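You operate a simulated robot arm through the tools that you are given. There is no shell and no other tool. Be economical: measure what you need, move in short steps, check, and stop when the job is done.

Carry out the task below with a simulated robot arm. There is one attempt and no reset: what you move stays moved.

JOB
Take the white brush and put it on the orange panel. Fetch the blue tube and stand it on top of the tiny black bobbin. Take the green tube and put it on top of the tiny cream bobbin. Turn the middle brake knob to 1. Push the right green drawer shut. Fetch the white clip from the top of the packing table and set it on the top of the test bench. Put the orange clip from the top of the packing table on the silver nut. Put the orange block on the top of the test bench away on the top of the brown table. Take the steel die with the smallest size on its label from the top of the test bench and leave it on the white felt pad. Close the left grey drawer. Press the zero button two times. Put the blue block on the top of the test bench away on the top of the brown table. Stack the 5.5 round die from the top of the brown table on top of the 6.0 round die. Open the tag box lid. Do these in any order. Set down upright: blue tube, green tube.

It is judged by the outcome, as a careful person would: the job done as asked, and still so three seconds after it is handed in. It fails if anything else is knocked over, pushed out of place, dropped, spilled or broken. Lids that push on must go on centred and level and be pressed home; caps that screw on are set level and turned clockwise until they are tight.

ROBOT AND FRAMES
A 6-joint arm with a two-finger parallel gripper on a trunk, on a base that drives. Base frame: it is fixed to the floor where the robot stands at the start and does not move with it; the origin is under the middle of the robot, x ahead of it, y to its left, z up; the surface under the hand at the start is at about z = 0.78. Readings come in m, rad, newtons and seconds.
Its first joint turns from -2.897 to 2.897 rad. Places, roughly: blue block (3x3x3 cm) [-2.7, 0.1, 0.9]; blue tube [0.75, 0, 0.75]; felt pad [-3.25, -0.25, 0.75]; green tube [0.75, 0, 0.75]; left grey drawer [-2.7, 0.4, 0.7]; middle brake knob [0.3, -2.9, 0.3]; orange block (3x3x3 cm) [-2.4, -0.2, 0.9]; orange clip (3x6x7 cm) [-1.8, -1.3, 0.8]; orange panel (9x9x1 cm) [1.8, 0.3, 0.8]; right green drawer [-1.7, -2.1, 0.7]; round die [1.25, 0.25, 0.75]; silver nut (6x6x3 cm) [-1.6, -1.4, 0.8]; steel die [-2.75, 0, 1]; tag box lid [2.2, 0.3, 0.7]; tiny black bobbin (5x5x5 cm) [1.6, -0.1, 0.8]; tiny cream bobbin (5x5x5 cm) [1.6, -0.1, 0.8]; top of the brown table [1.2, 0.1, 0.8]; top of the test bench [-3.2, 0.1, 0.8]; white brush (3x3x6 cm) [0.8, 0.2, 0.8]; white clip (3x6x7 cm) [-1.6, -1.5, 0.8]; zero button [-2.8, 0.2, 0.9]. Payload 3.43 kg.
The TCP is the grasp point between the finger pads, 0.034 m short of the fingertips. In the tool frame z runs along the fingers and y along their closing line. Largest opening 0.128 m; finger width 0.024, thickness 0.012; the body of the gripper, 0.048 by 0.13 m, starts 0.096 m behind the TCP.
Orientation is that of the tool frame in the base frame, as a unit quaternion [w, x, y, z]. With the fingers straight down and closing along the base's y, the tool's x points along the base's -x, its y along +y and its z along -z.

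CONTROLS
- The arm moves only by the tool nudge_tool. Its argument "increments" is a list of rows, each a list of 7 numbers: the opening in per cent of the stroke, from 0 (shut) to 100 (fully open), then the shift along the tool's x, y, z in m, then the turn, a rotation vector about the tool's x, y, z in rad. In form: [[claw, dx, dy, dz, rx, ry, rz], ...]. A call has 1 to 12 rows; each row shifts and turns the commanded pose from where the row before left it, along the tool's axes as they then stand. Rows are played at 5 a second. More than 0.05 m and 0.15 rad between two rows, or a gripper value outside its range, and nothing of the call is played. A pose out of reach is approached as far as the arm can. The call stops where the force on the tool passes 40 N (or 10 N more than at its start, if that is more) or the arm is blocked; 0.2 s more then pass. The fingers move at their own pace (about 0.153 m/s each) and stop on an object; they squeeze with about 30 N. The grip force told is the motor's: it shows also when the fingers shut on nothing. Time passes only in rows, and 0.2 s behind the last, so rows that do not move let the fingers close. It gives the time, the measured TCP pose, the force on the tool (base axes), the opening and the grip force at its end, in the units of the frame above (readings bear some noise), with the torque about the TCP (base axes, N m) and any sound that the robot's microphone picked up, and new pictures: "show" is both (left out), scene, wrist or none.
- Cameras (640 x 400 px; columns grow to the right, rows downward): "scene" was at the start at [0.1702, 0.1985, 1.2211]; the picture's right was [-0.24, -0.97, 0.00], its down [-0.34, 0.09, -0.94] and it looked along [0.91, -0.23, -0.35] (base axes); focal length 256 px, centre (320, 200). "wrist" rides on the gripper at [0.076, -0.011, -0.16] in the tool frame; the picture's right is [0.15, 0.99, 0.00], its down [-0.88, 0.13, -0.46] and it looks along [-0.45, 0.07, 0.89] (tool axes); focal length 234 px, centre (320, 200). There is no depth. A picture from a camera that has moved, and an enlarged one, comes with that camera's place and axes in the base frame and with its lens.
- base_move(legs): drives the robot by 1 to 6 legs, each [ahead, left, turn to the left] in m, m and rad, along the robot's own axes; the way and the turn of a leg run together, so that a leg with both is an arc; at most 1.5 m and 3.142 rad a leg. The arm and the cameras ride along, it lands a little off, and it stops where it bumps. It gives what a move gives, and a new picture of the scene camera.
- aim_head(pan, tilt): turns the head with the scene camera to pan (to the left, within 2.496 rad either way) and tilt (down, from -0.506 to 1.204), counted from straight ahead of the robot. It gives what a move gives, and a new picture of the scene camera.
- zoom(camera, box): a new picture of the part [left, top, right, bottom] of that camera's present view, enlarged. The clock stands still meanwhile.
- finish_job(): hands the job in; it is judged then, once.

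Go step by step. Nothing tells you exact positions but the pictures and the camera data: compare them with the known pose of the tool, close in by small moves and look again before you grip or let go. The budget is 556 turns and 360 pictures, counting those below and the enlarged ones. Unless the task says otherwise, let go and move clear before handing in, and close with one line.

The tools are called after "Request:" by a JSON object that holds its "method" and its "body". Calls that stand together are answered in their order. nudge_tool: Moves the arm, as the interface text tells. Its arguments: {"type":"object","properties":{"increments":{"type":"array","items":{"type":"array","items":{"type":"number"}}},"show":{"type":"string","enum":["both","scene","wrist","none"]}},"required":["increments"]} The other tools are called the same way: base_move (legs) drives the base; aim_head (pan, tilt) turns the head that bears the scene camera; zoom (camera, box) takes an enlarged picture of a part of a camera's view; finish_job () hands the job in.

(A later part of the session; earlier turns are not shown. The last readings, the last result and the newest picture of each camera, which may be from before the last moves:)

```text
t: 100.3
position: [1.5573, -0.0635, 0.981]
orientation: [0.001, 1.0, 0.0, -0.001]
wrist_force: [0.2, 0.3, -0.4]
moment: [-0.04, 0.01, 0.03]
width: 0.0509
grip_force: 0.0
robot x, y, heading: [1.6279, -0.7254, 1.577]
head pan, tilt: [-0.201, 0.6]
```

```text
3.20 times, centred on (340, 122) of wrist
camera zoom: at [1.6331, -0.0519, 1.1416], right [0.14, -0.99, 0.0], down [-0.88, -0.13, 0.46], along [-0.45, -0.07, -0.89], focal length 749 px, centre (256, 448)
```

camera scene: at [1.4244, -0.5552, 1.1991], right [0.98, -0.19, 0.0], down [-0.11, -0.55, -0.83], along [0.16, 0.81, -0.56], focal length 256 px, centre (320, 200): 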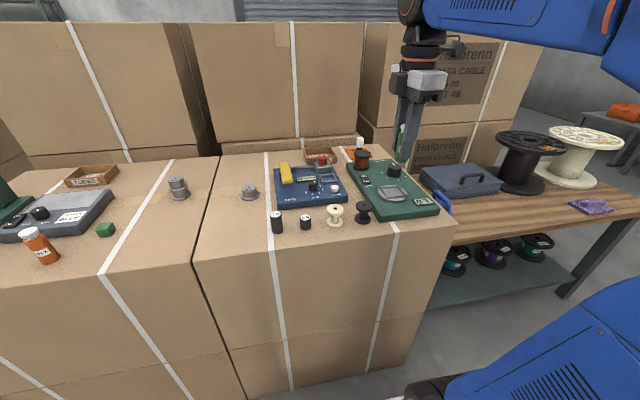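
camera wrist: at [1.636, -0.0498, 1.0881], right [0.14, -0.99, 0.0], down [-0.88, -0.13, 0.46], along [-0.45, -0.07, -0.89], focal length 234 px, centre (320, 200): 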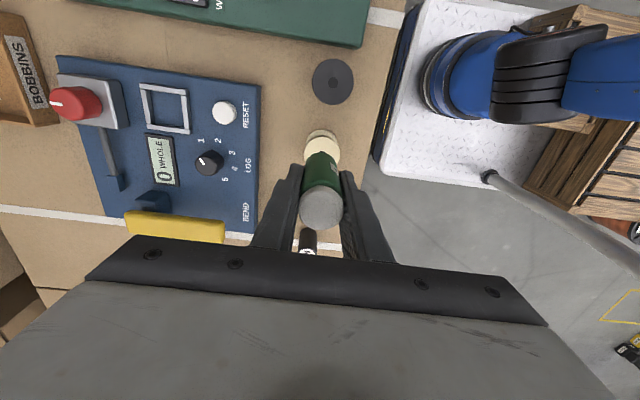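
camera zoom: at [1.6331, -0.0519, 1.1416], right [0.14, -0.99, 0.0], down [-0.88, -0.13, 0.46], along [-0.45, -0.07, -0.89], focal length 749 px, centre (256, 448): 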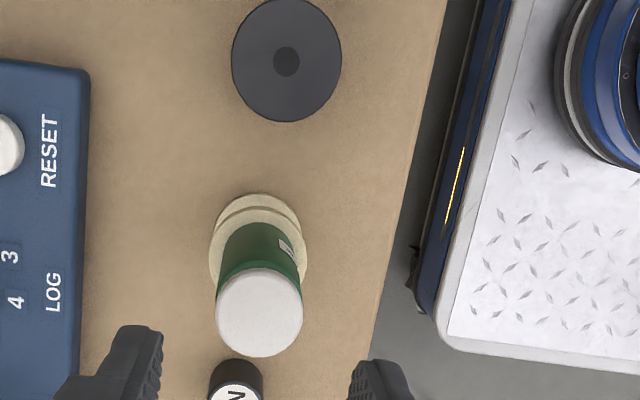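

Green tube stands well on the cream bobbin. Black bobbin is at about (1.634, -0.064). Now back for the blue tube.

Request:
{"method": "nudge_tool", "body": {"increments": [[45, 0, 0, -0.04, 0, 0, 0], [45, 0, 0, 0, 0, 0, 0]], "show": "none"}}

Request:
{"method": "base_move", "body": {"legs": [[0, 0.53, 0]]}}

Request:
{"method": "nudge_tool", "body": {"increments": [[45, -0.046, 0, 0, 0, 0, 0], [45, -0.046, 0, 0, 0, 0, 0], [45, -0.046, 0, 0, 0, 0, 0], [45, -0.046, 0, 0, 0, 0, 0], [45, -0.046, 0, 0, 0, 0, 0], [45, 0, 0, 0.04, 0, 0, 0], [45, 0, 0, 0, 0, 0, 0]], "show": "wrist"}}

```text
t: 100.9
position: [1.5561, -0.0634, 1.0208]
orientation: [0.0, 1.0, -0.001, -0.001]
wrist_force: [-0.4, 0.6, -0.4]
moment: [0.03, 0.02, 0.02]
width: 0.0576
grip_force: 0.1
robot x, y, heading: [1.6278, -0.7232, 1.579]
head pan, tilt: [-0.201, 0.6]
```

```text
t: 103.9
position: [1.0291, -0.0679, 1.0207]
orientation: [0.0, 1.0, -0.001, -0.001]
wrist_force: [0.2, 0.1, -0.5]
moment: [-0.02, 0.0, -0.01]
width: 0.0576
grip_force: 0.0
robot x, y, heading: [1.0961, -0.7237, 1.578]
head pan, tilt: [-0.201, 0.6]
camera scene: at [0.895, -0.5582, 1.199], right [0.98, -0.19, 0.0], down [-0.11, -0.55, -0.83], along [0.16, 0.81, -0.56], focal length 256 px, centre (320, 200)
```

scene: 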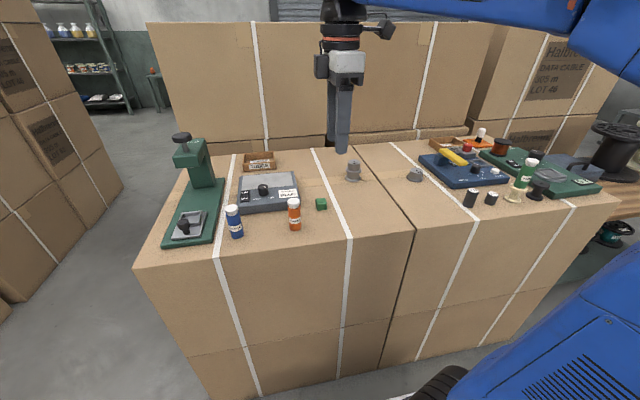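

```text
t: 105.5
position: [0.7985, -0.0678, 0.9812]
orientation: [-0.001, 1.0, 0.0, -0.001]
wrist_force: [-0.2, -0.2, -0.7]
moment: [0.02, -0.01, 0.0]
width: 0.0577
grip_force: 0.0
robot x, y, heading: [1.0998, -0.7252, 1.573]
head pan, tilt: [-0.201, 0.6]
camera wrist: at [0.8739, -0.0546, 1.1412], right [0.14, -0.99, 0.0], down [-0.88, -0.13, 0.46], along [-0.45, -0.07, -0.89], focal length 234 px, centre (320, 200)
```

wrist: 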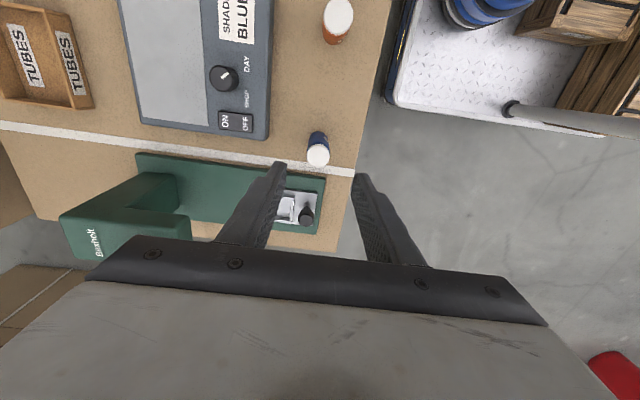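

Blue tube at (0.790, -0.0655). Centring and lowering partway.

Request:
{"method": "nudge_tool", "body": {"increments": [[45, -0.0085, -0.0025, 0.03, 0, 0, 0], [45, 0, 0, 0.04, 0, 0, 0], [45, 0, 0, 0.018, 0, 0, 0], [45, 0, 0, 0, 0, 0, 0]], "show": "wrist"}}

```text
t: 106.5
position: [0.7895, -0.0643, 0.8926]
orientation: [-0.001, 1.0, -0.001, -0.001]
wrist_force: [0.0, -0.1, -0.5]
moment: [-0.02, 0.01, 0.02]
width: 0.0575
grip_force: 0.1
robot x, y, heading: [1.0983, -0.725, 1.581]
head pan, tilt: [-0.201, 0.6]
camera wrist: at [0.8655, -0.0515, 1.053], right [0.14, -0.99, 0.0], down [-0.88, -0.13, 0.46], along [-0.45, -0.07, -0.89], focal length 234 px, centre (320, 200)
```

wrist: 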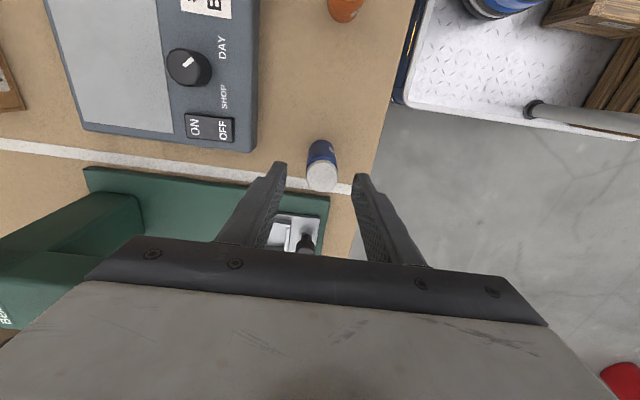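

Request:
{"method": "nudge_tool", "body": {"increments": [[45, -0.001, 0.001, 0.035, 0, 0, 0], [45, 0, 0, 0.029, 0, 0, 0], [45, 0, 0, 0, 0, 0, 0], [0, 0, 0, 0, 0, 0, 0], [0, 0, 0, 0, 0, 0, 0], [0, 0, 0, 0, 0, 0, 0], [0, 0, 0, -0.03, 0, 0, 0], [0, 0, 0, -0.04, 0, 0, 0], [0, 0, 0, -0.05, 0, 0, 0], [0, 0, 0, -0.05, 0, 0, 0], [0, 0, 0, -0.03, 0, 0, 0]], "show": "wrist"}}

```text
t: 108.9
position: [0.7869, -0.066, 1.0298]
orientation: [0.0, 1.0, -0.001, -0.002]
wrist_force: [-1.0, 0.7, -2.1]
moment: [-0.01, -0.03, 0.03]
width: 0.0289
grip_force: 30.7
robot x, y, heading: [1.0979, -0.7248, 1.578]
head pan, tilt: [-0.201, 0.6]
camera wrist: at [0.8638, -0.0526, 1.1897], right [0.14, -0.99, 0.0], down [-0.88, -0.13, 0.46], along [-0.45, -0.07, -0.89], focal length 234 px, centre (320, 200)
```

wrist: 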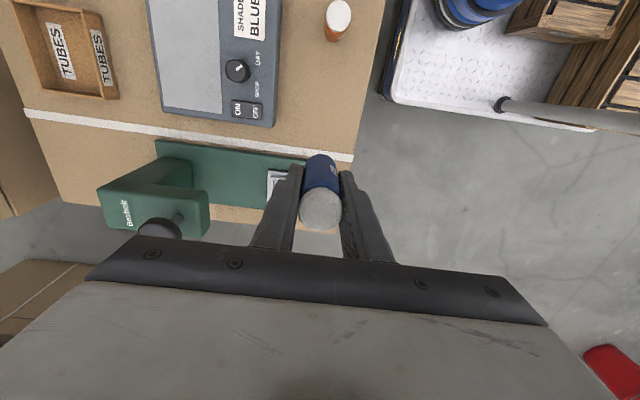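

Held. Drive right and bring the tube above the black bobbin.

Request:
{"method": "base_move", "body": {"legs": [[0, -0.58, 0]]}}

Request:
{"method": "nudge_tool", "body": {"increments": [[0, 0.045, 0, 0, 0, 0, 0], [0, 0.045, 0, 0, 0, 0, 0], [0, 0.045, 0, 0, 0, 0, 0], [0, 0.045, 0, 0, 0, 0, 0], [0, 0.044, 0, 0, 0, 0, 0], [0, 0.04, 0, 0, 0, 0, 0], [0, 0, 0, 0, 0, 0, 0]], "show": "both"}}

```text
t: 112.2
position: [1.3641, -0.0626, 1.0294]
orientation: [0.0, 1.0, -0.001, -0.001]
wrist_force: [-0.5, 0.2, -0.4]
moment: [-0.01, 0.02, 0.0]
width: 0.0287
grip_force: 29.7
robot x, y, heading: [1.6764, -0.7211, 1.575]
head pan, tilt: [-0.201, 0.6]
camera scene: at [1.472, -0.5547, 1.199], right [0.98, -0.19, 0.0], down [-0.11, -0.55, -0.83], along [0.16, 0.81, -0.57], focal length 256 px, centre (320, 200)
```

scene: 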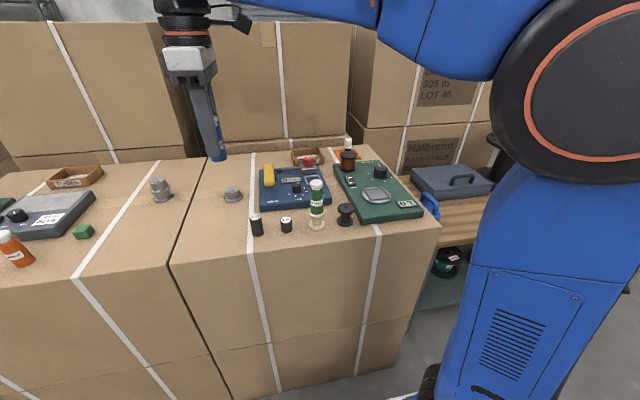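

```text
t: 113.8
position: [1.6304, -0.0628, 1.0281]
orientation: [-0.001, 1.0, -0.001, -0.001]
wrist_force: [-0.5, -0.7, -0.2]
moment: [0.01, 0.0, 0.04]
width: 0.0291
grip_force: 30.3
robot x, y, heading: [1.674, -0.7233, 1.575]
head pan, tilt: [-0.201, 0.6]
camera scene: at [1.4721, -0.5547, 1.199], right [0.98, -0.19, 0.0], down [-0.11, -0.55, -0.83], along [0.16, 0.81, -0.57], focal length 256 px, centre (320, 200)
camera wrist: at [1.7057, -0.0497, 1.188], right [0.14, -0.99, 0.0], down [-0.88, -0.13, 0.46], along [-0.45, -0.07, -0.89], focal length 234 px, centre (320, 200)
```

scene: 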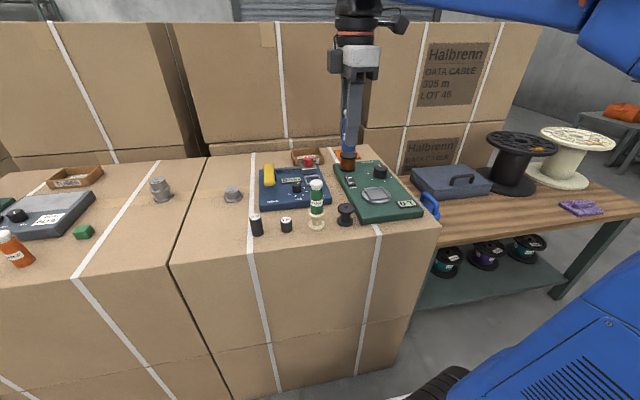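
wrist: 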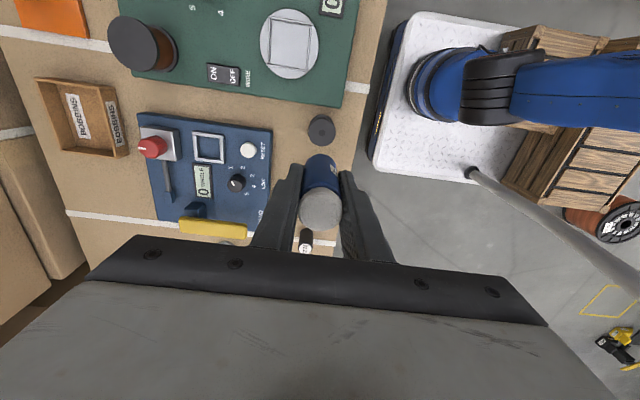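

Request:
{"method": "nudge_tool", "body": {"increments": [[0, 0.005, 0, 0.04, 0, 0, 0], [0, 0, 0, 0.04, 0, 0, 0], [0, 0, 0, 0.02, 0, 0, 0], [0, 0, 0, 0, 0, 0, 0]], "show": "none"}}

Request:
{"method": "zoom", "body": {"camera": "scene", "box": [280, 165, 400, 240]}}

Request:
{"method": "zoom", "body": {"camera": "wrist", "box": [270, 115, 370, 178]}}

```text
t: 114.8
position: [1.6334, -0.0637, 0.9282]
orientation: [0.0, 1.0, -0.001, -0.001]
wrist_force: [-0.3, -0.1, -1.3]
moment: [0.03, 0.05, 0.0]
width: 0.0286
grip_force: 29.4
robot x, y, heading: [1.6732, -0.7223, 1.577]
head pan, tilt: [-0.201, 0.6]
```

```text
5.33 times, centred on (340, 202) of scene
camera zoom: at [1.4721, -0.5547, 1.199], right [0.98, -0.19, 0.0], down [-0.11, -0.55, -0.83], along [0.16, 0.81, -0.57], focal length 1368 px, centre (213, 187)
```

zoom: 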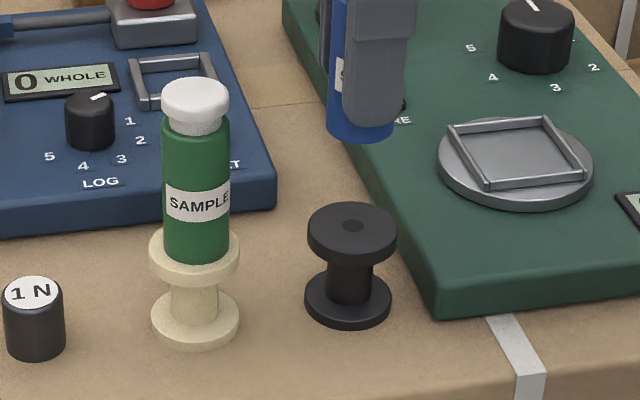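

```text
6.35 times, centred on (320, 146) of wrist
camera zoom: at [1.7095, -0.05, 1.0881], right [0.14, -0.99, 0.0], down [-0.88, -0.13, 0.46], along [-0.45, -0.07, -0.89], focal length 1487 px, centre (320, 540)
```

zoom: 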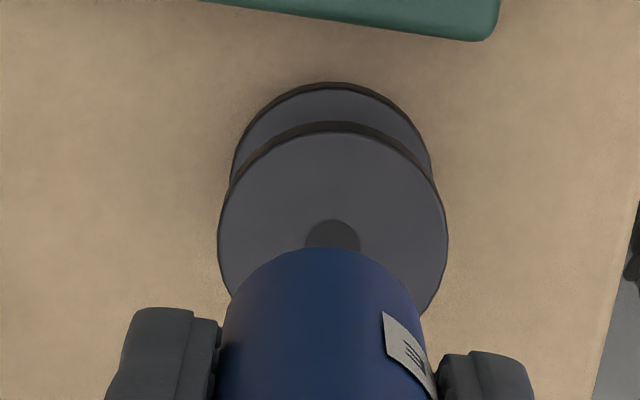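

Alignment nearly identical to the green one; a 1.5 mm shift and lower.

Request:
{"method": "nudge_tool", "body": {"increments": [[0, -0.0013, 0.001, 0.03, 0, 0, 0], [0, 0, 0, 0.018, 0, 0, 0], [0, 0, 0, 0.003, 0, 0, 0], [0, 0, 0, 0, 0, 0, 0]], "show": "none"}}

Request:
{"method": "zoom", "body": {"camera": "scene", "box": [280, 165, 400, 240]}}

Request:
{"method": "zoom", "body": {"camera": "wrist", "box": [270, 115, 370, 178]}}

```text
t: 115.8
position: [1.633, -0.0639, 0.8781]
orientation: [0.0, 1.0, -0.001, -0.001]
wrist_force: [-0.2, 0.5, -1.6]
moment: [0.0, 0.03, 0.0]
width: 0.0286
grip_force: 30.1
robot x, y, heading: [1.6743, -0.7224, 1.576]
head pan, tilt: [-0.201, 0.6]
```

```text
5.33 times, centred on (340, 202) of scene
camera zoom: at [1.4721, -0.5547, 1.199], right [0.98, -0.19, 0.0], down [-0.11, -0.55, -0.83], along [0.16, 0.81, -0.57], focal length 1368 px, centre (213, 187)
```

zoom: 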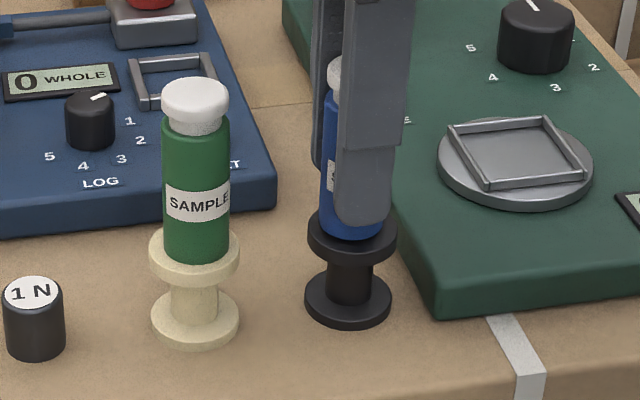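

```text
6.35 times, centred on (320, 146) of wrist
camera zoom: at [1.7081, -0.0508, 1.0373], right [0.14, -0.99, 0.0], down [-0.88, -0.13, 0.46], along [-0.45, -0.07, -0.89], focal length 1487 px, centre (320, 540)
```

zoom: 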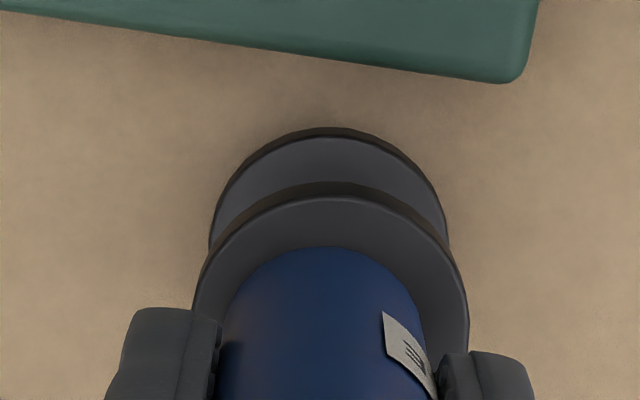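

Request:
{"method": "nudge_tool", "body": {"increments": [[0, 0.0012, 0.001, 0.002, 0, 0, 0], [0, 0, 0, 0.0025, 0, 0, 0], [0, 0, 0, 0, 0, 0, 0]], "show": "none"}}

Request:
{"method": "nudge_tool", "body": {"increments": [[0, 0, 0, 0.0015, 0, 0, 0], [0, 0, 0, 0, 0, 0, 0]], "show": "none"}}

```text
t: 116.6
position: [1.6338, -0.0666, 0.8735]
orientation: [-0.002, 1.0, 0.0, -0.002]
wrist_force: [-0.1, -0.1, 22.3]
moment: [-0.02, -0.05, 0.0]
width: 0.0289
grip_force: 29.8
robot x, y, heading: [1.6754, -0.7218, 1.58]
head pan, tilt: [-0.201, 0.6]
```

```text
t: 117.2
position: [1.6332, -0.0656, 0.8708]
orientation: [-0.001, 1.0, -0.001, -0.001]
wrist_force: [-0.9, 1.1, 27.3]
moment: [0.05, -0.03, -0.03]
width: 0.029
grip_force: 29.9
robot x, y, heading: [1.677, -0.7227, 1.575]
head pan, tilt: [-0.201, 0.6]
```

Request:
{"method": "nudge_tool", "body": {"increments": [[0, 0, 0, -0.002, 0, 0, 0], [40, 0, 0, 0, 0, 0, 0], [40, 0, 0, 0, 0, 0, 0], [40, 0, 0, -0.03, 0, 0, 0], [40, 0, 0, -0.04, 0, 0, 0], [40, 0, 0, -0.05, 0, 0, 0], [40, 0, 0, -0.03, 0, 0, 0], [40, 0, 0, 0, 0, 0, 0]], "show": "scene"}}

Request:
{"method": "zoom", "body": {"camera": "scene", "box": [280, 155, 400, 230]}}

Request:
{"method": "zoom", "body": {"camera": "scene", "box": [380, 130, 620, 280]}}

```text
t: 119.0
position: [1.6323, -0.0651, 1.0246]
orientation: [0.0, 1.0, -0.001, -0.002]
wrist_force: [0.1, 0.2, -0.3]
moment: [0.0, 0.0, 0.0]
width: 0.0513
grip_force: 0.1
robot x, y, heading: [1.6761, -0.7185, 1.576]
head pan, tilt: [-0.201, 0.6]
camera scene: at [1.4721, -0.5547, 1.1991], right [0.98, -0.19, 0.0], down [-0.11, -0.55, -0.83], along [0.16, 0.81, -0.56], focal length 256 px, centre (320, 200)
```

scene: 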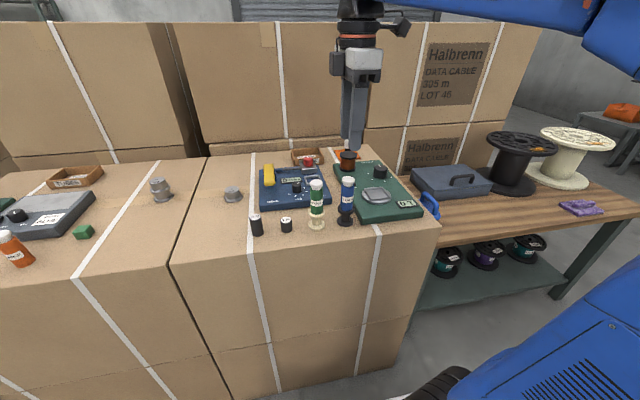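

```text
5.33 times, centred on (340, 192) of scene
camera zoom: at [1.4721, -0.5547, 1.1991], right [0.98, -0.19, 0.0], down [-0.11, -0.55, -0.83], along [0.16, 0.81, -0.56], focal length 1368 px, centre (213, 240)
```

zoom: 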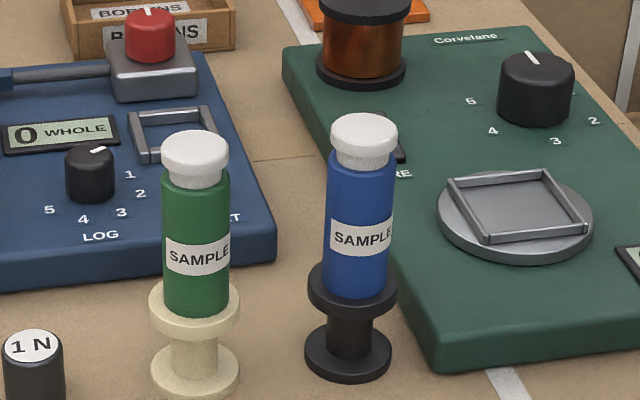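

```text
2.67 times, centred on (500, 205) of scene
camera zoom: at [1.4721, -0.5547, 1.1991], right [0.98, -0.19, 0.0], down [-0.11, -0.55, -0.83], along [0.16, 0.81, -0.56], focal length 684 px, centre (-160, 187)
```

zoom: 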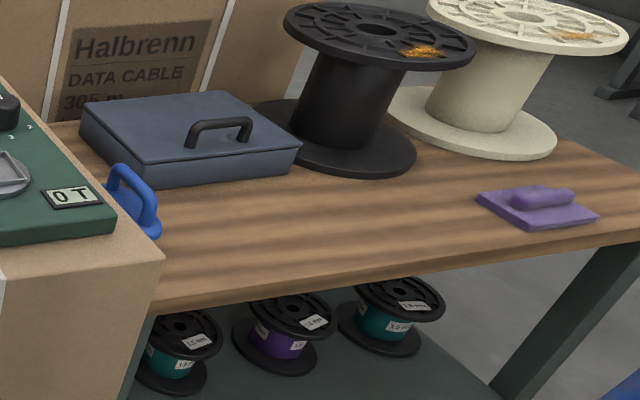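

Both tubes stand well. Next the tag box on the wooden table: drive right and look.

Request:
{"method": "base_move", "body": {"legs": [[0, -0.45, 0]]}}

Request:
{"method": "nudge_tool", "body": {"increments": [[60, 0, -0.02, -0.03, 0, 0, 0], [60, 0, 0, 0, 0, 0, 0]], "show": "wrist"}}

```text
t: 121.8
position: [2.0854, -0.0621, 1.0237]
orientation: [-0.001, 1.0, 0.0, -0.001]
wrist_force: [0.1, -0.2, 0.6]
moment: [0.0, 0.0, -0.02]
width: 0.0513
grip_force: 0.1
robot x, y, heading: [2.1254, -0.7222, 1.569]
head pan, tilt: [-0.201, 0.6]
camera scene: at [1.9239, -0.5519, 1.1991], right [0.98, -0.19, 0.0], down [-0.11, -0.55, -0.83], along [0.16, 0.81, -0.56], focal length 256 px, centre (320, 200)
```

scene: 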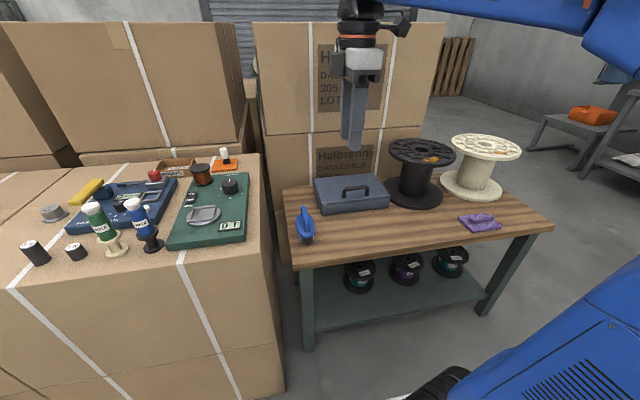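

```text
t: 122.4
position: [2.0856, -0.0414, 1.0544]
orientation: [0.0, 1.0, -0.002, -0.001]
wrist_force: [0.3, 0.2, 0.2]
moment: [-0.01, 0.03, -0.01]
width: 0.0769
grip_force: 0.1
robot x, y, heading: [2.1287, -0.7206, 1.574]
head pan, tilt: [-0.201, 0.6]
camera wrist: at [2.1619, -0.0283, 1.2147], right [0.14, -0.99, 0.0], down [-0.88, -0.13, 0.46], along [-0.45, -0.07, -0.89], focal length 234 px, centre (320, 200)
```

wrist: 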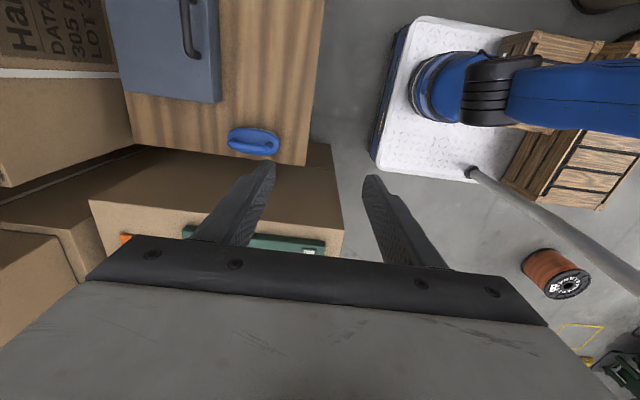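

Request:
{"method": "zoom", "body": {"camera": "scene", "box": [280, 130, 440, 230]}}

```text
4.00 times, centred on (360, 180) of scene
camera zoom: at [1.9239, -0.5519, 1.1991], right [0.98, -0.19, 0.0], down [-0.11, -0.55, -0.83], along [0.16, 0.81, -0.56], focal length 1026 px, centre (160, 280)
```

zoom: 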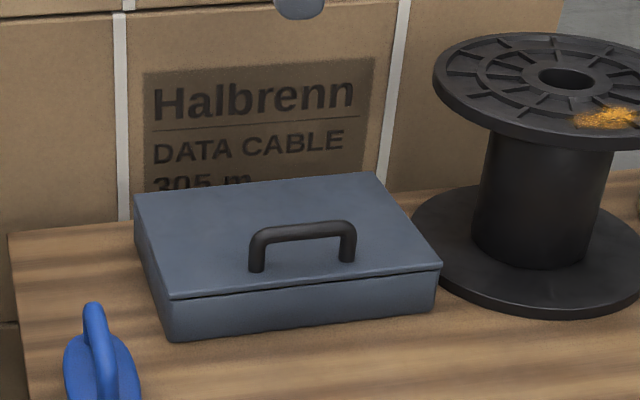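

The handle bar runs along x at about (2.207, 0.211), z≈0.71, hinge at the rear (y≈0.37). I'll move the base a little closer and place the hand above the handle.

Request:
{"method": "base_move", "body": {"legs": [[0.07, 0, 0]]}}

Request:
{"method": "nudge_tool", "body": {"increments": [[45, 0.028, -0.04, 0, 0, 0, 0], [45, 0.028, -0.04, 0, 0, 0, 0], [45, 0.028, -0.04, 0.005, 0, 0, 0], [45, 0.028, -0.04, 0.005, 0, 0, 0], [45, 0.01, -0.022, 0.04, 0, 0, 0], [45, 0, 0, 0.05, 0, 0, 0], [45, 0, 0, 0.05, 0, 0, 0], [45, 0, 0, 0.05, 0, 0, 0], [45, 0, 0, 0, 0, 0, 0]], "show": "both"}}

```text
t: 123.4
position: [2.0837, 0.0287, 1.0544]
orientation: [0.001, 1.0, 0.0, -0.001]
wrist_force: [0.4, -0.3, -0.3]
moment: [-0.02, -0.01, 0.03]
width: 0.0767
grip_force: 0.1
robot x, y, heading: [2.1255, -0.6459, 1.575]
head pan, tilt: [-0.201, 0.6]
camera scene: at [1.9234, -0.4818, 1.199], right [0.98, -0.19, 0.0], down [-0.11, -0.55, -0.83], along [0.16, 0.81, -0.56], focal length 256 px, centre (320, 200)
```

scene: 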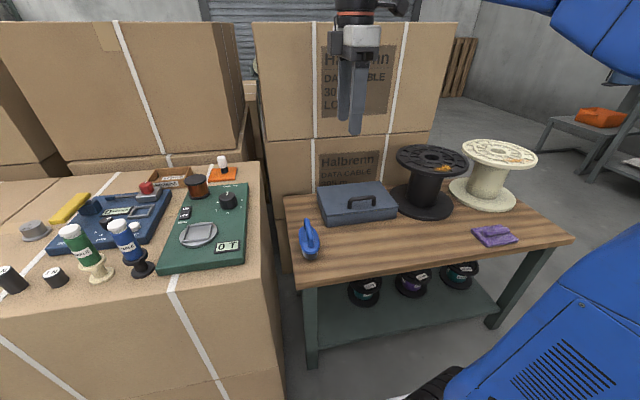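

```text
t: 125.4
position: [2.2066, 0.2095, 0.8531]
orientation: [0.0, 1.0, 0.0, 0.0]
wrist_force: [1.0, -0.3, 0.4]
moment: [0.02, 0.05, -0.01]
width: 0.0576
grip_force: 0.0
robot x, y, heading: [2.128, -0.6524, 1.58]
head pan, tilt: [-0.201, 0.6]
camera scene: at [1.9235, -0.4818, 1.1991], right [0.98, -0.19, 0.0], down [-0.11, -0.55, -0.83], along [0.16, 0.81, -0.56], focal length 256 px, centre (320, 200)
camera wrist: at [2.2827, 0.223, 1.0136], right [0.14, -0.99, 0.0], down [-0.88, -0.13, 0.46], along [-0.45, -0.07, -0.89], focal length 234 px, centre (320, 200)
```

scene: 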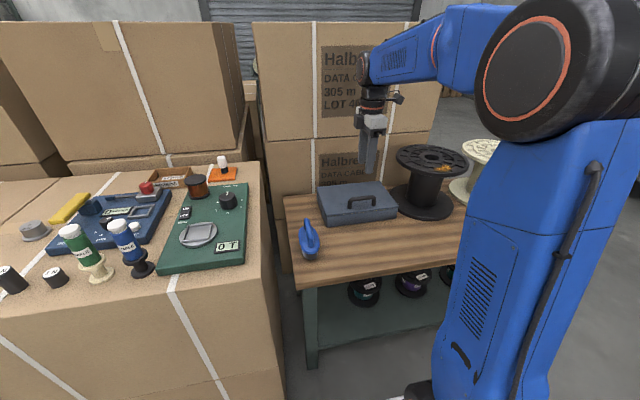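
wrist: 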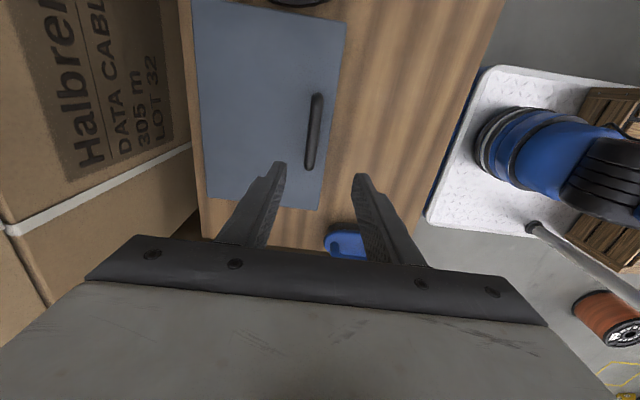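

Handle spans x 2.175–2.265 at y≈0.2215. Centring and lowering.

Request:
{"method": "nudge_tool", "body": {"increments": [[45, 0.013, -0.012, 0.03, 0, 0, 0], [45, 0, 0, 0.04, 0, 0, 0], [45, 0, 0, 0.03, 0, 0, 0], [45, 0, 0, 0, 0, 0, 0]], "show": "wrist"}}

Request:
{"method": "zoom", "body": {"camera": "scene", "box": [310, 130, 430, 230]}}

```text
t: 126.4
position: [2.2202, 0.2225, 0.7532]
orientation: [0.0, 1.0, 0.0, -0.001]
wrist_force: [0.4, -0.4, 0.5]
moment: [0.0, -0.01, -0.01]
width: 0.0577
grip_force: 0.0
robot x, y, heading: [2.1236, -0.6498, 1.576]
head pan, tilt: [-0.201, 0.6]
camera wrist: at [2.2962, 0.2355, 0.9135], right [0.14, -0.99, 0.0], down [-0.88, -0.13, 0.46], along [-0.45, -0.07, -0.89], focal length 234 px, centre (320, 200)
```

wrist: 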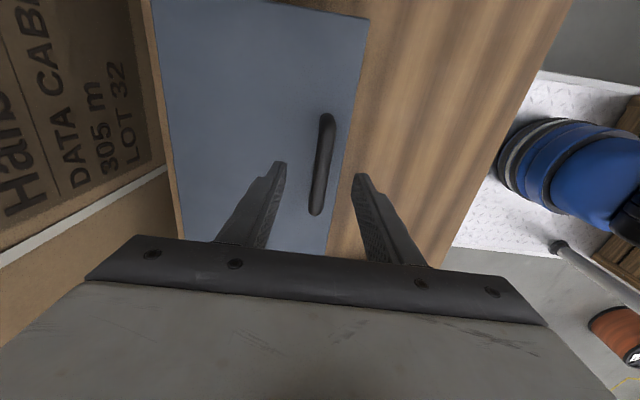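

```text
4.00 times, centred on (370, 180) of scene
camera zoom: at [1.9234, -0.4818, 1.1991], right [0.98, -0.19, 0.0], down [-0.11, -0.55, -0.83], along [0.16, 0.81, -0.57], focal length 1026 px, centre (120, 280)
```

zoom: 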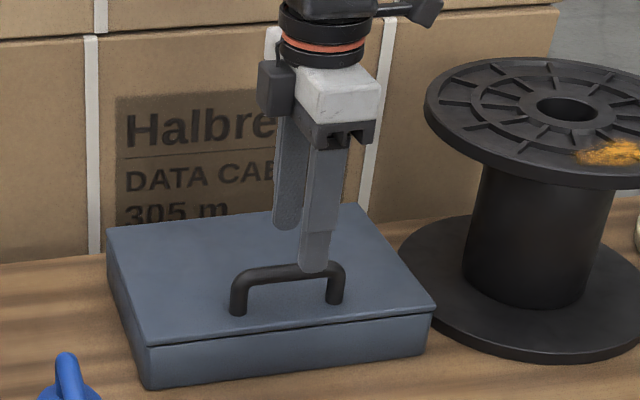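

Straddling the bar. Lower and grip the handle.

Request:
{"method": "nudge_tool", "body": {"increments": [[45, -0.006, -0.001, 0.02, 0, 0, 0], [45, 0, 0, 0.013, 0, 0, 0], [45, 0, 0, 0, 0, 0, 0], [0, 0, 0, 0, 0, 0, 0], [0, 0, 0, 0, 0, 0, 0], [0, 0, 0, 0, 0, 0, 0]], "show": "wrist"}}

Request:
{"method": "zoom", "body": {"camera": "scene", "box": [310, 130, 430, 230]}}

```text
t: 127.8
position: [2.2134, 0.2207, 0.7208]
orientation: [0.003, 1.0, -0.002, -0.001]
wrist_force: [-2.1, -10.7, 3.5]
moment: [-0.32, 0.2, 0.19]
width: 0.0153
grip_force: 45.0
robot x, y, heading: [2.1257, -0.6513, 1.577]
head pan, tilt: [-0.201, 0.6]
stopped in row 6: the force on the tool passed its limit at 41 N (the readings are from after the stop); the commanded pose is now the measured one
camera wrist: at [2.2898, 0.2349, 0.8803], right [0.14, -0.99, 0.0], down [-0.88, -0.13, 0.46], along [-0.45, -0.07, -0.89], focal length 234 px, centre (320, 200)
```

wrist: 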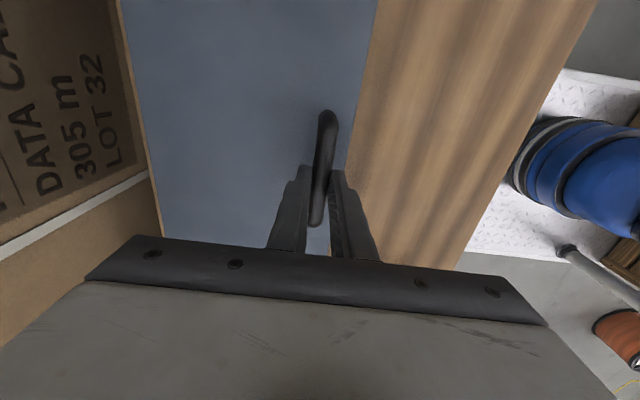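

```text
4.00 times, centred on (370, 180) of scene
camera zoom: at [1.9234, -0.4828, 1.1991], right [0.98, -0.19, 0.0], down [-0.11, -0.55, -0.83], along [0.16, 0.81, -0.56], focal length 1026 px, centre (120, 280)
```

zoom: 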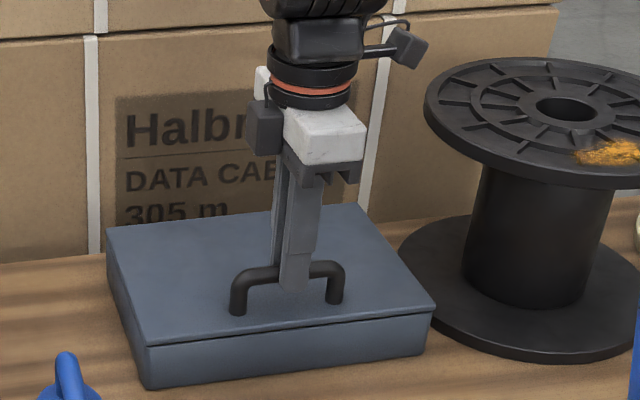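

Handle gripped. I'll lift along the hinge arc in small steps, starting with about 24°.

Request:
{"method": "nudge_tool", "body": {"increments": [[0, 0, -0.0035, -0.011, 0, 0, 0], [0, 0, -0.0043, -0.0105, 0, 0, 0], [0, 0, -0.005, -0.01, 0, 0, 0], [0, 0, -0.0057, -0.0103, 0, 0, 0], [0, 0, -0.0065, -0.0095, 0, 0, 0], [0, 0, -0.0069, -0.009, 0, 0, 0], [0, 0, 0, 0, 0, 0, 0]], "show": "wrist"}}

Request:
{"method": "zoom", "body": {"camera": "scene", "box": [310, 130, 430, 230]}}

```text
t: 128.7
position: [2.2139, 0.2339, 0.7535]
orientation: [0.003, 1.0, -0.001, -0.001]
wrist_force: [-2.6, -13.8, 5.4]
moment: [-0.48, 0.0, 0.32]
width: 0.0156
grip_force: 44.5
robot x, y, heading: [2.1273, -0.6499, 1.574]
head pan, tilt: [-0.201, 0.6]
stopped in row 4: the force on the tool passed its limit at 42 N (the readings are from after the stop); the commanded pose is now the measured one
camera wrist: at [2.2899, 0.2479, 0.915], right [0.14, -0.99, 0.01], down [-0.88, -0.13, 0.46], along [-0.45, -0.07, -0.89], focal length 234 px, centre (320, 200)
```

wrist: 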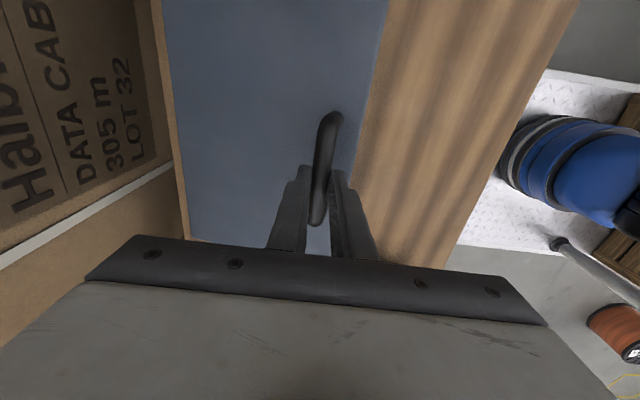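

```text
4.00 times, centred on (370, 180) of scene
camera zoom: at [1.9232, -0.4833, 1.1991], right [0.98, -0.19, 0.0], down [-0.11, -0.55, -0.83], along [0.16, 0.81, -0.56], focal length 1026 px, centre (120, 280)
```

zoom: 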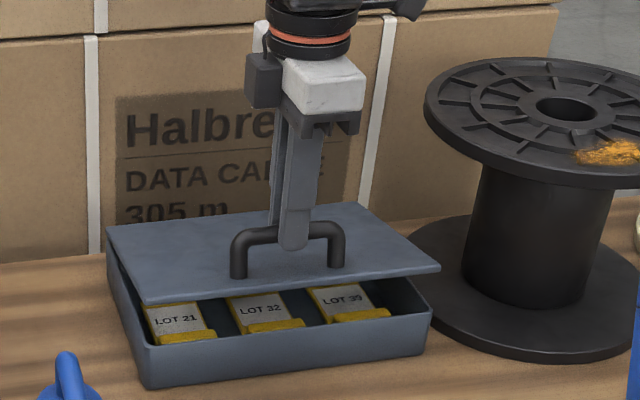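

The lid is opening. A sideways force shows the hand sits a bit too far back; I'll relax by 2 mm and continue.

Request:
{"method": "nudge_tool", "body": {"increments": [[0, 0, 0.002, 0, 0, 0, 0], [0, 0, 0, 0, 0, 0, 0]], "show": "none"}}

```text
t: 129.2
position: [2.2137, 0.2327, 0.7551]
orientation: [0.003, 1.0, -0.001, 0.0]
wrist_force: [-3.4, 1.4, -0.9]
moment: [0.11, 0.04, 0.34]
width: 0.0154
grip_force: 45.2
robot x, y, heading: [2.129, -0.6502, 1.571]
head pan, tilt: [-0.201, 0.6]
```

Request:
{"method": "nudge_tool", "body": {"increments": [[0, 0, -0.0062, -0.0103, 0, 0, 0], [0, 0, -0.0065, -0.0094, 0, 0, 0], [0, 0, -0.0072, -0.0089, 0, 0, 0], [0, 0, 0, 0, 0, 0, 0]], "show": "none"}}

```text
t: 130.2
position: [2.2144, 0.2525, 0.7842]
orientation: [0.002, 1.0, -0.001, -0.001]
wrist_force: [-2.3, -19.3, 13.5]
moment: [-0.47, 0.19, 0.51]
width: 0.0153
grip_force: 45.1
robot x, y, heading: [2.1276, -0.6496, 1.576]
head pan, tilt: [-0.201, 0.6]
```

Request:
{"method": "nudge_tool", "body": {"increments": [[0, 0, 0.0023, -0.0015, 0, 0, 0], [0, 0, -0.0066, -0.0092, 0, 0, 0], [0, 0, -0.0072, -0.0085, 0, 0, 0], [0, 0, 0, 0, 0, 0, 0]], "show": "none"}}

Request:
{"method": "zoom", "body": {"camera": "scene", "box": [310, 130, 430, 230]}}

```text
t: 131.2
position: [2.2137, 0.2653, 0.8013]
orientation: [0.003, 1.0, -0.002, -0.001]
wrist_force: [-2.1, 16.6, -17.3]
moment: [0.39, 0.31, 0.6]
width: 0.0155
grip_force: 44.4
robot x, y, heading: [2.1245, -0.6522, 1.574]
head pan, tilt: [-0.201, 0.6]
```

```text
4.00 times, centred on (370, 180) of scene
camera zoom: at [1.9233, -0.4814, 1.1989], right [0.98, -0.19, 0.0], down [-0.11, -0.56, -0.82], along [0.16, 0.81, -0.57], focal length 1026 px, centre (120, 280)
```

zoom: 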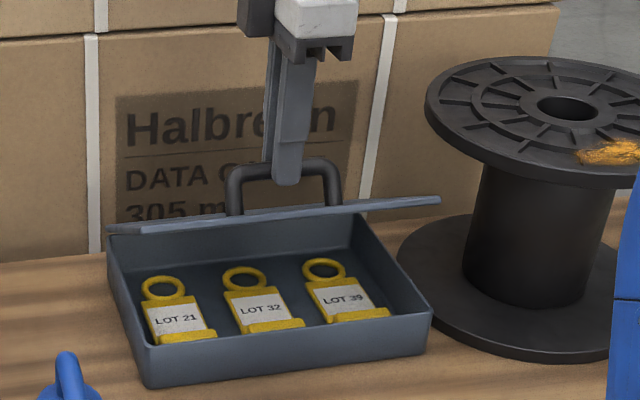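

Fitting the arc from the zero-force points gives centre (y 0.380, z 0.675) and radius 0.168. Continuing along it.

Request:
{"method": "nudge_tool", "body": {"increments": [[0, 0, -0.0115, -0.0058, 0, 0, 0], [0, 0, -0.0095, -0.0068, 0, 0, 0], [0, 0, -0.0099, -0.0062, 0, 0, 0], [0, 0, -0.0103, -0.0055, 0, 0, 0], [0, 0, 0, 0, 0, 0, 0]], "show": "none"}}

Request:
{"method": "zoom", "body": {"camera": "scene", "box": [310, 130, 430, 230]}}

```text
t: 132.4
position: [2.2145, 0.3048, 0.8278]
orientation: [0.001, 1.0, 0.0, -0.001]
wrist_force: [-3.3, -15.7, 28.2]
moment: [-0.46, 0.24, 0.8]
width: 0.0153
grip_force: 45.1
robot x, y, heading: [2.1236, -0.651, 1.575]
head pan, tilt: [-0.201, 0.6]
```

```text
4.00 times, centred on (370, 180) of scene
camera zoom: at [1.9232, -0.4842, 1.1992], right [0.98, -0.19, 0.0], down [-0.11, -0.55, -0.83], along [0.16, 0.81, -0.56], focal length 1026 px, centre (120, 280)
```

zoom: 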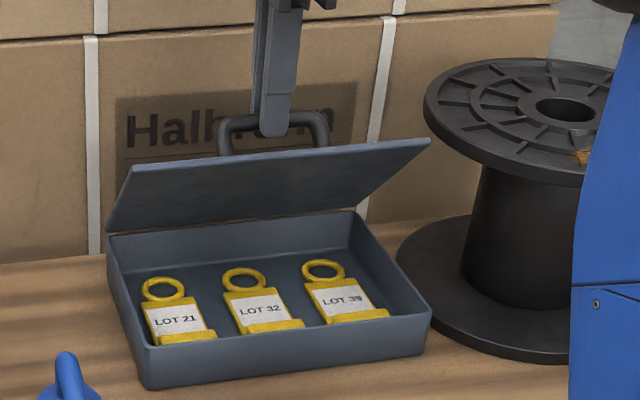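

Request:
{"method": "nudge_tool", "body": {"increments": [[0, 0, 0.0013, -0.003, 0, 0, 0], [0, 0, -0.0107, -0.0053, 0, 0, 0], [0, 0, -0.011, -0.0045, 0, 0, 0], [0, 0, 0, 0, 0, 0, 0]], "show": "none"}}

```text
t: 133.4
position: [2.2137, 0.3274, 0.8385]
orientation: [0.003, 1.0, -0.001, -0.001]
wrist_force: [-6.1, 1.1, -4.1]
moment: [-0.03, 0.41, 0.84]
width: 0.0157
grip_force: 45.5
robot x, y, heading: [2.1272, -0.6513, 1.574]
head pan, tilt: [-0.201, 0.6]
```

Request:
{"method": "nudge_tool", "body": {"increments": [[0, 0, -0.0113, -0.0035, 0, 0, 0], [0, 0, -0.0114, -0.0026, 0, 0, 0], [0, 0, 0, 0, 0, 0, 0]], "show": "none"}}

Request:
{"method": "zoom", "body": {"camera": "scene", "box": [310, 130, 430, 230]}}

```text
t: 134.2
position: [2.2146, 0.3499, 0.8456]
orientation: [0.003, 1.0, -0.001, -0.001]
wrist_force: [-7.7, -0.7, 1.8]
moment: [0.02, 0.39, 0.86]
width: 0.0151
grip_force: 45.2
robot x, y, heading: [2.1232, -0.6506, 1.576]
head pan, tilt: [-0.201, 0.6]
```

```text
4.00 times, centred on (370, 180) of scene
camera zoom: at [1.9231, -0.4828, 1.199], right [0.98, -0.19, 0.0], down [-0.11, -0.55, -0.83], along [0.16, 0.81, -0.56], focal length 1026 px, centre (120, 280)
```

zoom: 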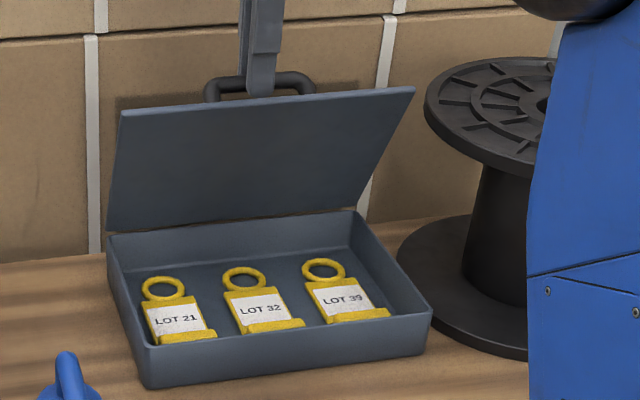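

The lid is at about 65°. I'll tilt the hand forward so its body keeps clear of the boxes behind, then push on further.

Request:
{"method": "nudge_tool", "body": {"increments": [[0, 0, 0.0014, 0, 0.1, 0, 0], [0, 0, 0.0014, 0, 0.1, 0, 0], [0, 0, 0.0014, 0, 0.1, 0, 0], [0, 0, 0.0014, 0, 0.1, 0, 0], [0, 0, 0, 0, 0, 0, 0]], "show": "scene"}}

```text
t: 135.4
position: [2.2152, 0.3431, 0.8445]
orientation: [-0.196, 0.981, -0.001, -0.001]
wrist_force: [-6.0, 0.1, -3.1]
moment: [-0.07, -0.1, 1.06]
width: 0.0154
grip_force: 44.7
robot x, y, heading: [2.1285, -0.6528, 1.583]
head pan, tilt: [-0.201, 0.6]
camera scene: at [1.9232, -0.4824, 1.199], right [0.98, -0.19, 0.0], down [-0.11, -0.55, -0.82], along [0.16, 0.81, -0.57], focal length 256 px, centre (320, 200)
```

scene: 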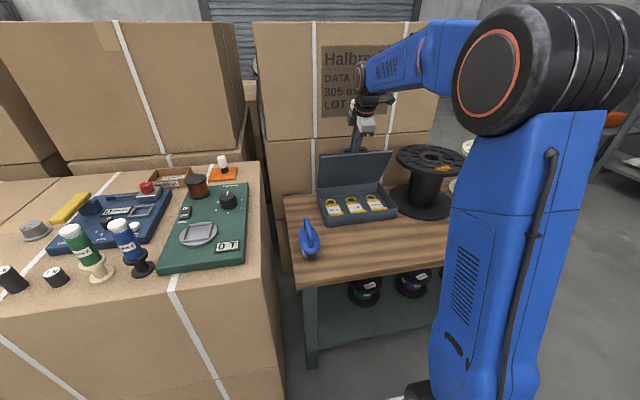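

Request:
{"method": "nudge_tool", "body": {"increments": [[0, 0, -0.0114, 0.0029, 0, 0, 0], [0, 0, -0.0111, 0.0038, 0, 0, 0], [0, 0, 0, 0, 0, 0, 0]], "show": "none"}}

Request:
{"method": "nudge_tool", "body": {"increments": [[0, 0, -0.0108, 0.0046, 0, 0, 0], [0, 0, -0.0104, 0.0053, 0, 0, 0], [0, 0, 0, 0, 0, 0, 0]], "show": "none"}}

Request:
{"method": "zoom", "body": {"camera": "scene", "box": [310, 100, 430, 230]}}

```text
t: 136.2
position: [2.2149, 0.368, 0.8485]
orientation: [-0.196, 0.981, 0.0, 0.0]
wrist_force: [-7.8, 0.1, 2.2]
moment: [0.05, -0.2, 1.01]
width: 0.0153
grip_force: 45.0
robot x, y, heading: [2.1288, -0.65, 1.575]
head pan, tilt: [-0.201, 0.6]
```

```text
t: 137.1
position: [2.2139, 0.3904, 0.8461]
orientation: [-0.196, 0.981, -0.001, 0.0]
wrist_force: [-5.2, 0.4, 2.4]
moment: [0.02, -0.27, 0.95]
width: 0.0156
grip_force: 44.8
robot x, y, heading: [2.1287, -0.6487, 1.573]
head pan, tilt: [-0.201, 0.6]
```

```text
3.08 times, centred on (370, 165) of scene
camera zoom: at [1.9232, -0.4827, 1.199], right [0.98, -0.19, 0.0], down [-0.11, -0.55, -0.83], along [0.16, 0.81, -0.56], focal length 789 px, centre (166, 308)
```

zoom: 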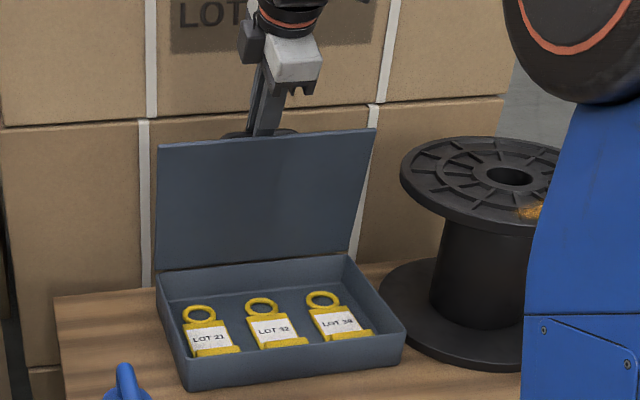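

Request:
{"method": "nudge_tool", "body": {"increments": [[0, 0, -0.01, 0.006, 0, 0, 0], [0, 0, -0.0096, 0.0067, 0, 0, 0], [0, 0, 0, 0, 0, 0, 0]], "show": "none"}}

Request:
{"method": "nudge_tool", "body": {"increments": [[0, 0, -0.0092, 0.0073, 0, 0, 0], [0, 0, -0.0087, 0.008, 0, 0, 0], [0, 0, 0, 0, 0, 0, 0]], "show": "none"}}

Request:
{"method": "zoom", "body": {"camera": "scene", "box": [310, 100, 430, 230]}}

```text
t: 137.8
position: [2.2133, 0.414, 0.8416]
orientation: [-0.195, 0.981, -0.001, -0.001]
wrist_force: [-2.5, -6.1, 4.3]
moment: [-1.1, -0.21, 1.03]
width: 0.0154
grip_force: 45.3
robot x, y, heading: [2.1257, -0.6512, 1.574]
head pan, tilt: [-0.201, 0.6]
```

```text
t: 138.2
position: [2.2138, 0.4178, 0.8422]
orientation: [-0.193, 0.981, 0.0, 0.0]
wrist_force: [-0.7, -16.5, 17.2]
moment: [-3.69, -0.67, 1.11]
width: 0.0153
grip_force: 45.3
robot x, y, heading: [2.1253, -0.6479, 1.576]
head pan, tilt: [-0.201, 0.6]
stopped in row 1: the force on the tool passed its limit at 51 N (the readings are from after the stop); the commanded pose is now the measured one
```

```text
3.08 times, centred on (370, 165) of scene
camera zoom: at [1.9232, -0.4842, 1.1992], right [0.98, -0.19, 0.0], down [-0.11, -0.55, -0.83], along [0.16, 0.81, -0.56], focal length 789 px, centre (166, 308)
```

zoom: 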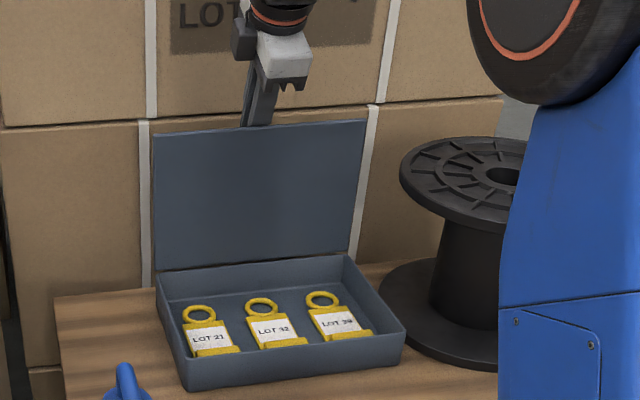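

The hand touches the boxes behind with the lid about upright. I'll ease off slightly, then release just enough and see whether the lid stays.

Request:
{"method": "nudge_tool", "body": {"increments": [[0, 0, 0.003, -0.001, 0, 0, 0], [0, 0, 0, 0, 0, 0, 0]], "show": "none"}}

Request:
{"method": "nudge_tool", "body": {"increments": [[22, 0, 0, 0, 0, 0, 0], [22, 0, 0, 0, 0, 0, 0], [22, 0, 0, 0, 0, 0, 0]], "show": "none"}}

Request:
{"method": "zoom", "body": {"camera": "scene", "box": [310, 100, 430, 230]}}

Request:
{"method": "zoom", "body": {"camera": "wrist", "box": [0, 0, 640, 400]}}

```text
t: 138.8
position: [2.2138, 0.415, 0.8427]
orientation: [-0.196, 0.981, 0.0, -0.001]
wrist_force: [-0.7, -1.3, 24.0]
moment: [-0.96, -0.49, 0.93]
width: 0.0152
grip_force: 45.3
robot x, y, heading: [2.1216, -0.6506, 1.579]
head pan, tilt: [-0.201, 0.6]
```

```text
t: 139.6
position: [2.214, 0.4178, 0.8441]
orientation: [-0.196, 0.981, -0.001, -0.001]
wrist_force: [-1.0, 1.3, 17.1]
moment: [-0.52, -0.03, -0.04]
width: 0.0247
grip_force: 0.1
robot x, y, heading: [2.1243, -0.6497, 1.574]
head pan, tilt: [-0.201, 0.6]
stopped in row 3: the force on the tool passed its limit at 41 N (the readings are from after the stop); the commanded pose is now the measured one
```

```text
3.08 times, centred on (370, 165) of scene
camera zoom: at [1.9233, -0.4835, 1.1991], right [0.98, -0.19, 0.0], down [-0.11, -0.55, -0.83], along [0.16, 0.81, -0.56], focal length 789 px, centre (166, 308)
```

zoom: 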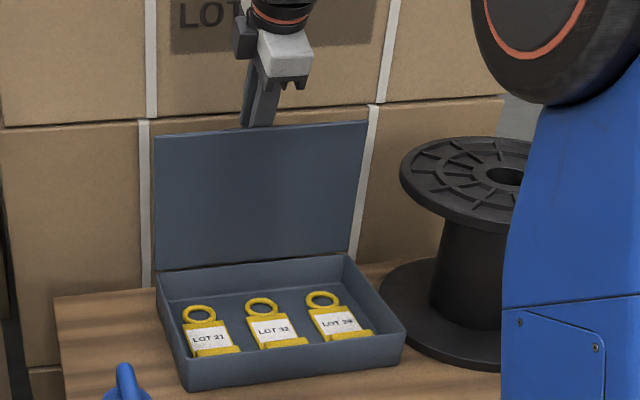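

```text
1.00 times, centred on (320, 200) of wrist (not enlarged: the box is as wide or as high as the picture)
camera zoom: at [2.2903, 0.3674, 0.9959], right [0.14, -0.91, -0.38], down [-0.88, -0.29, 0.37], along [-0.45, 0.28, -0.85], focal length 234 px, centre (320, 200)
```

zoom: 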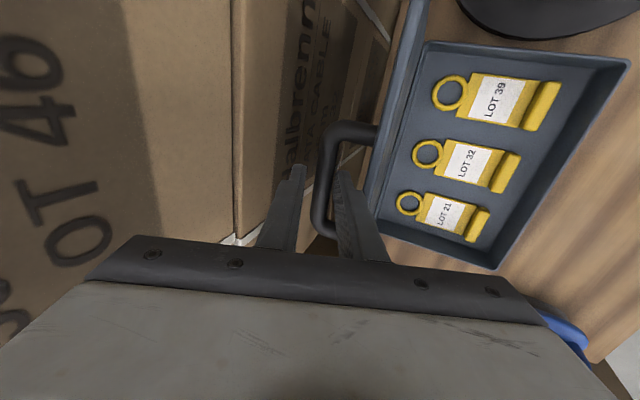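

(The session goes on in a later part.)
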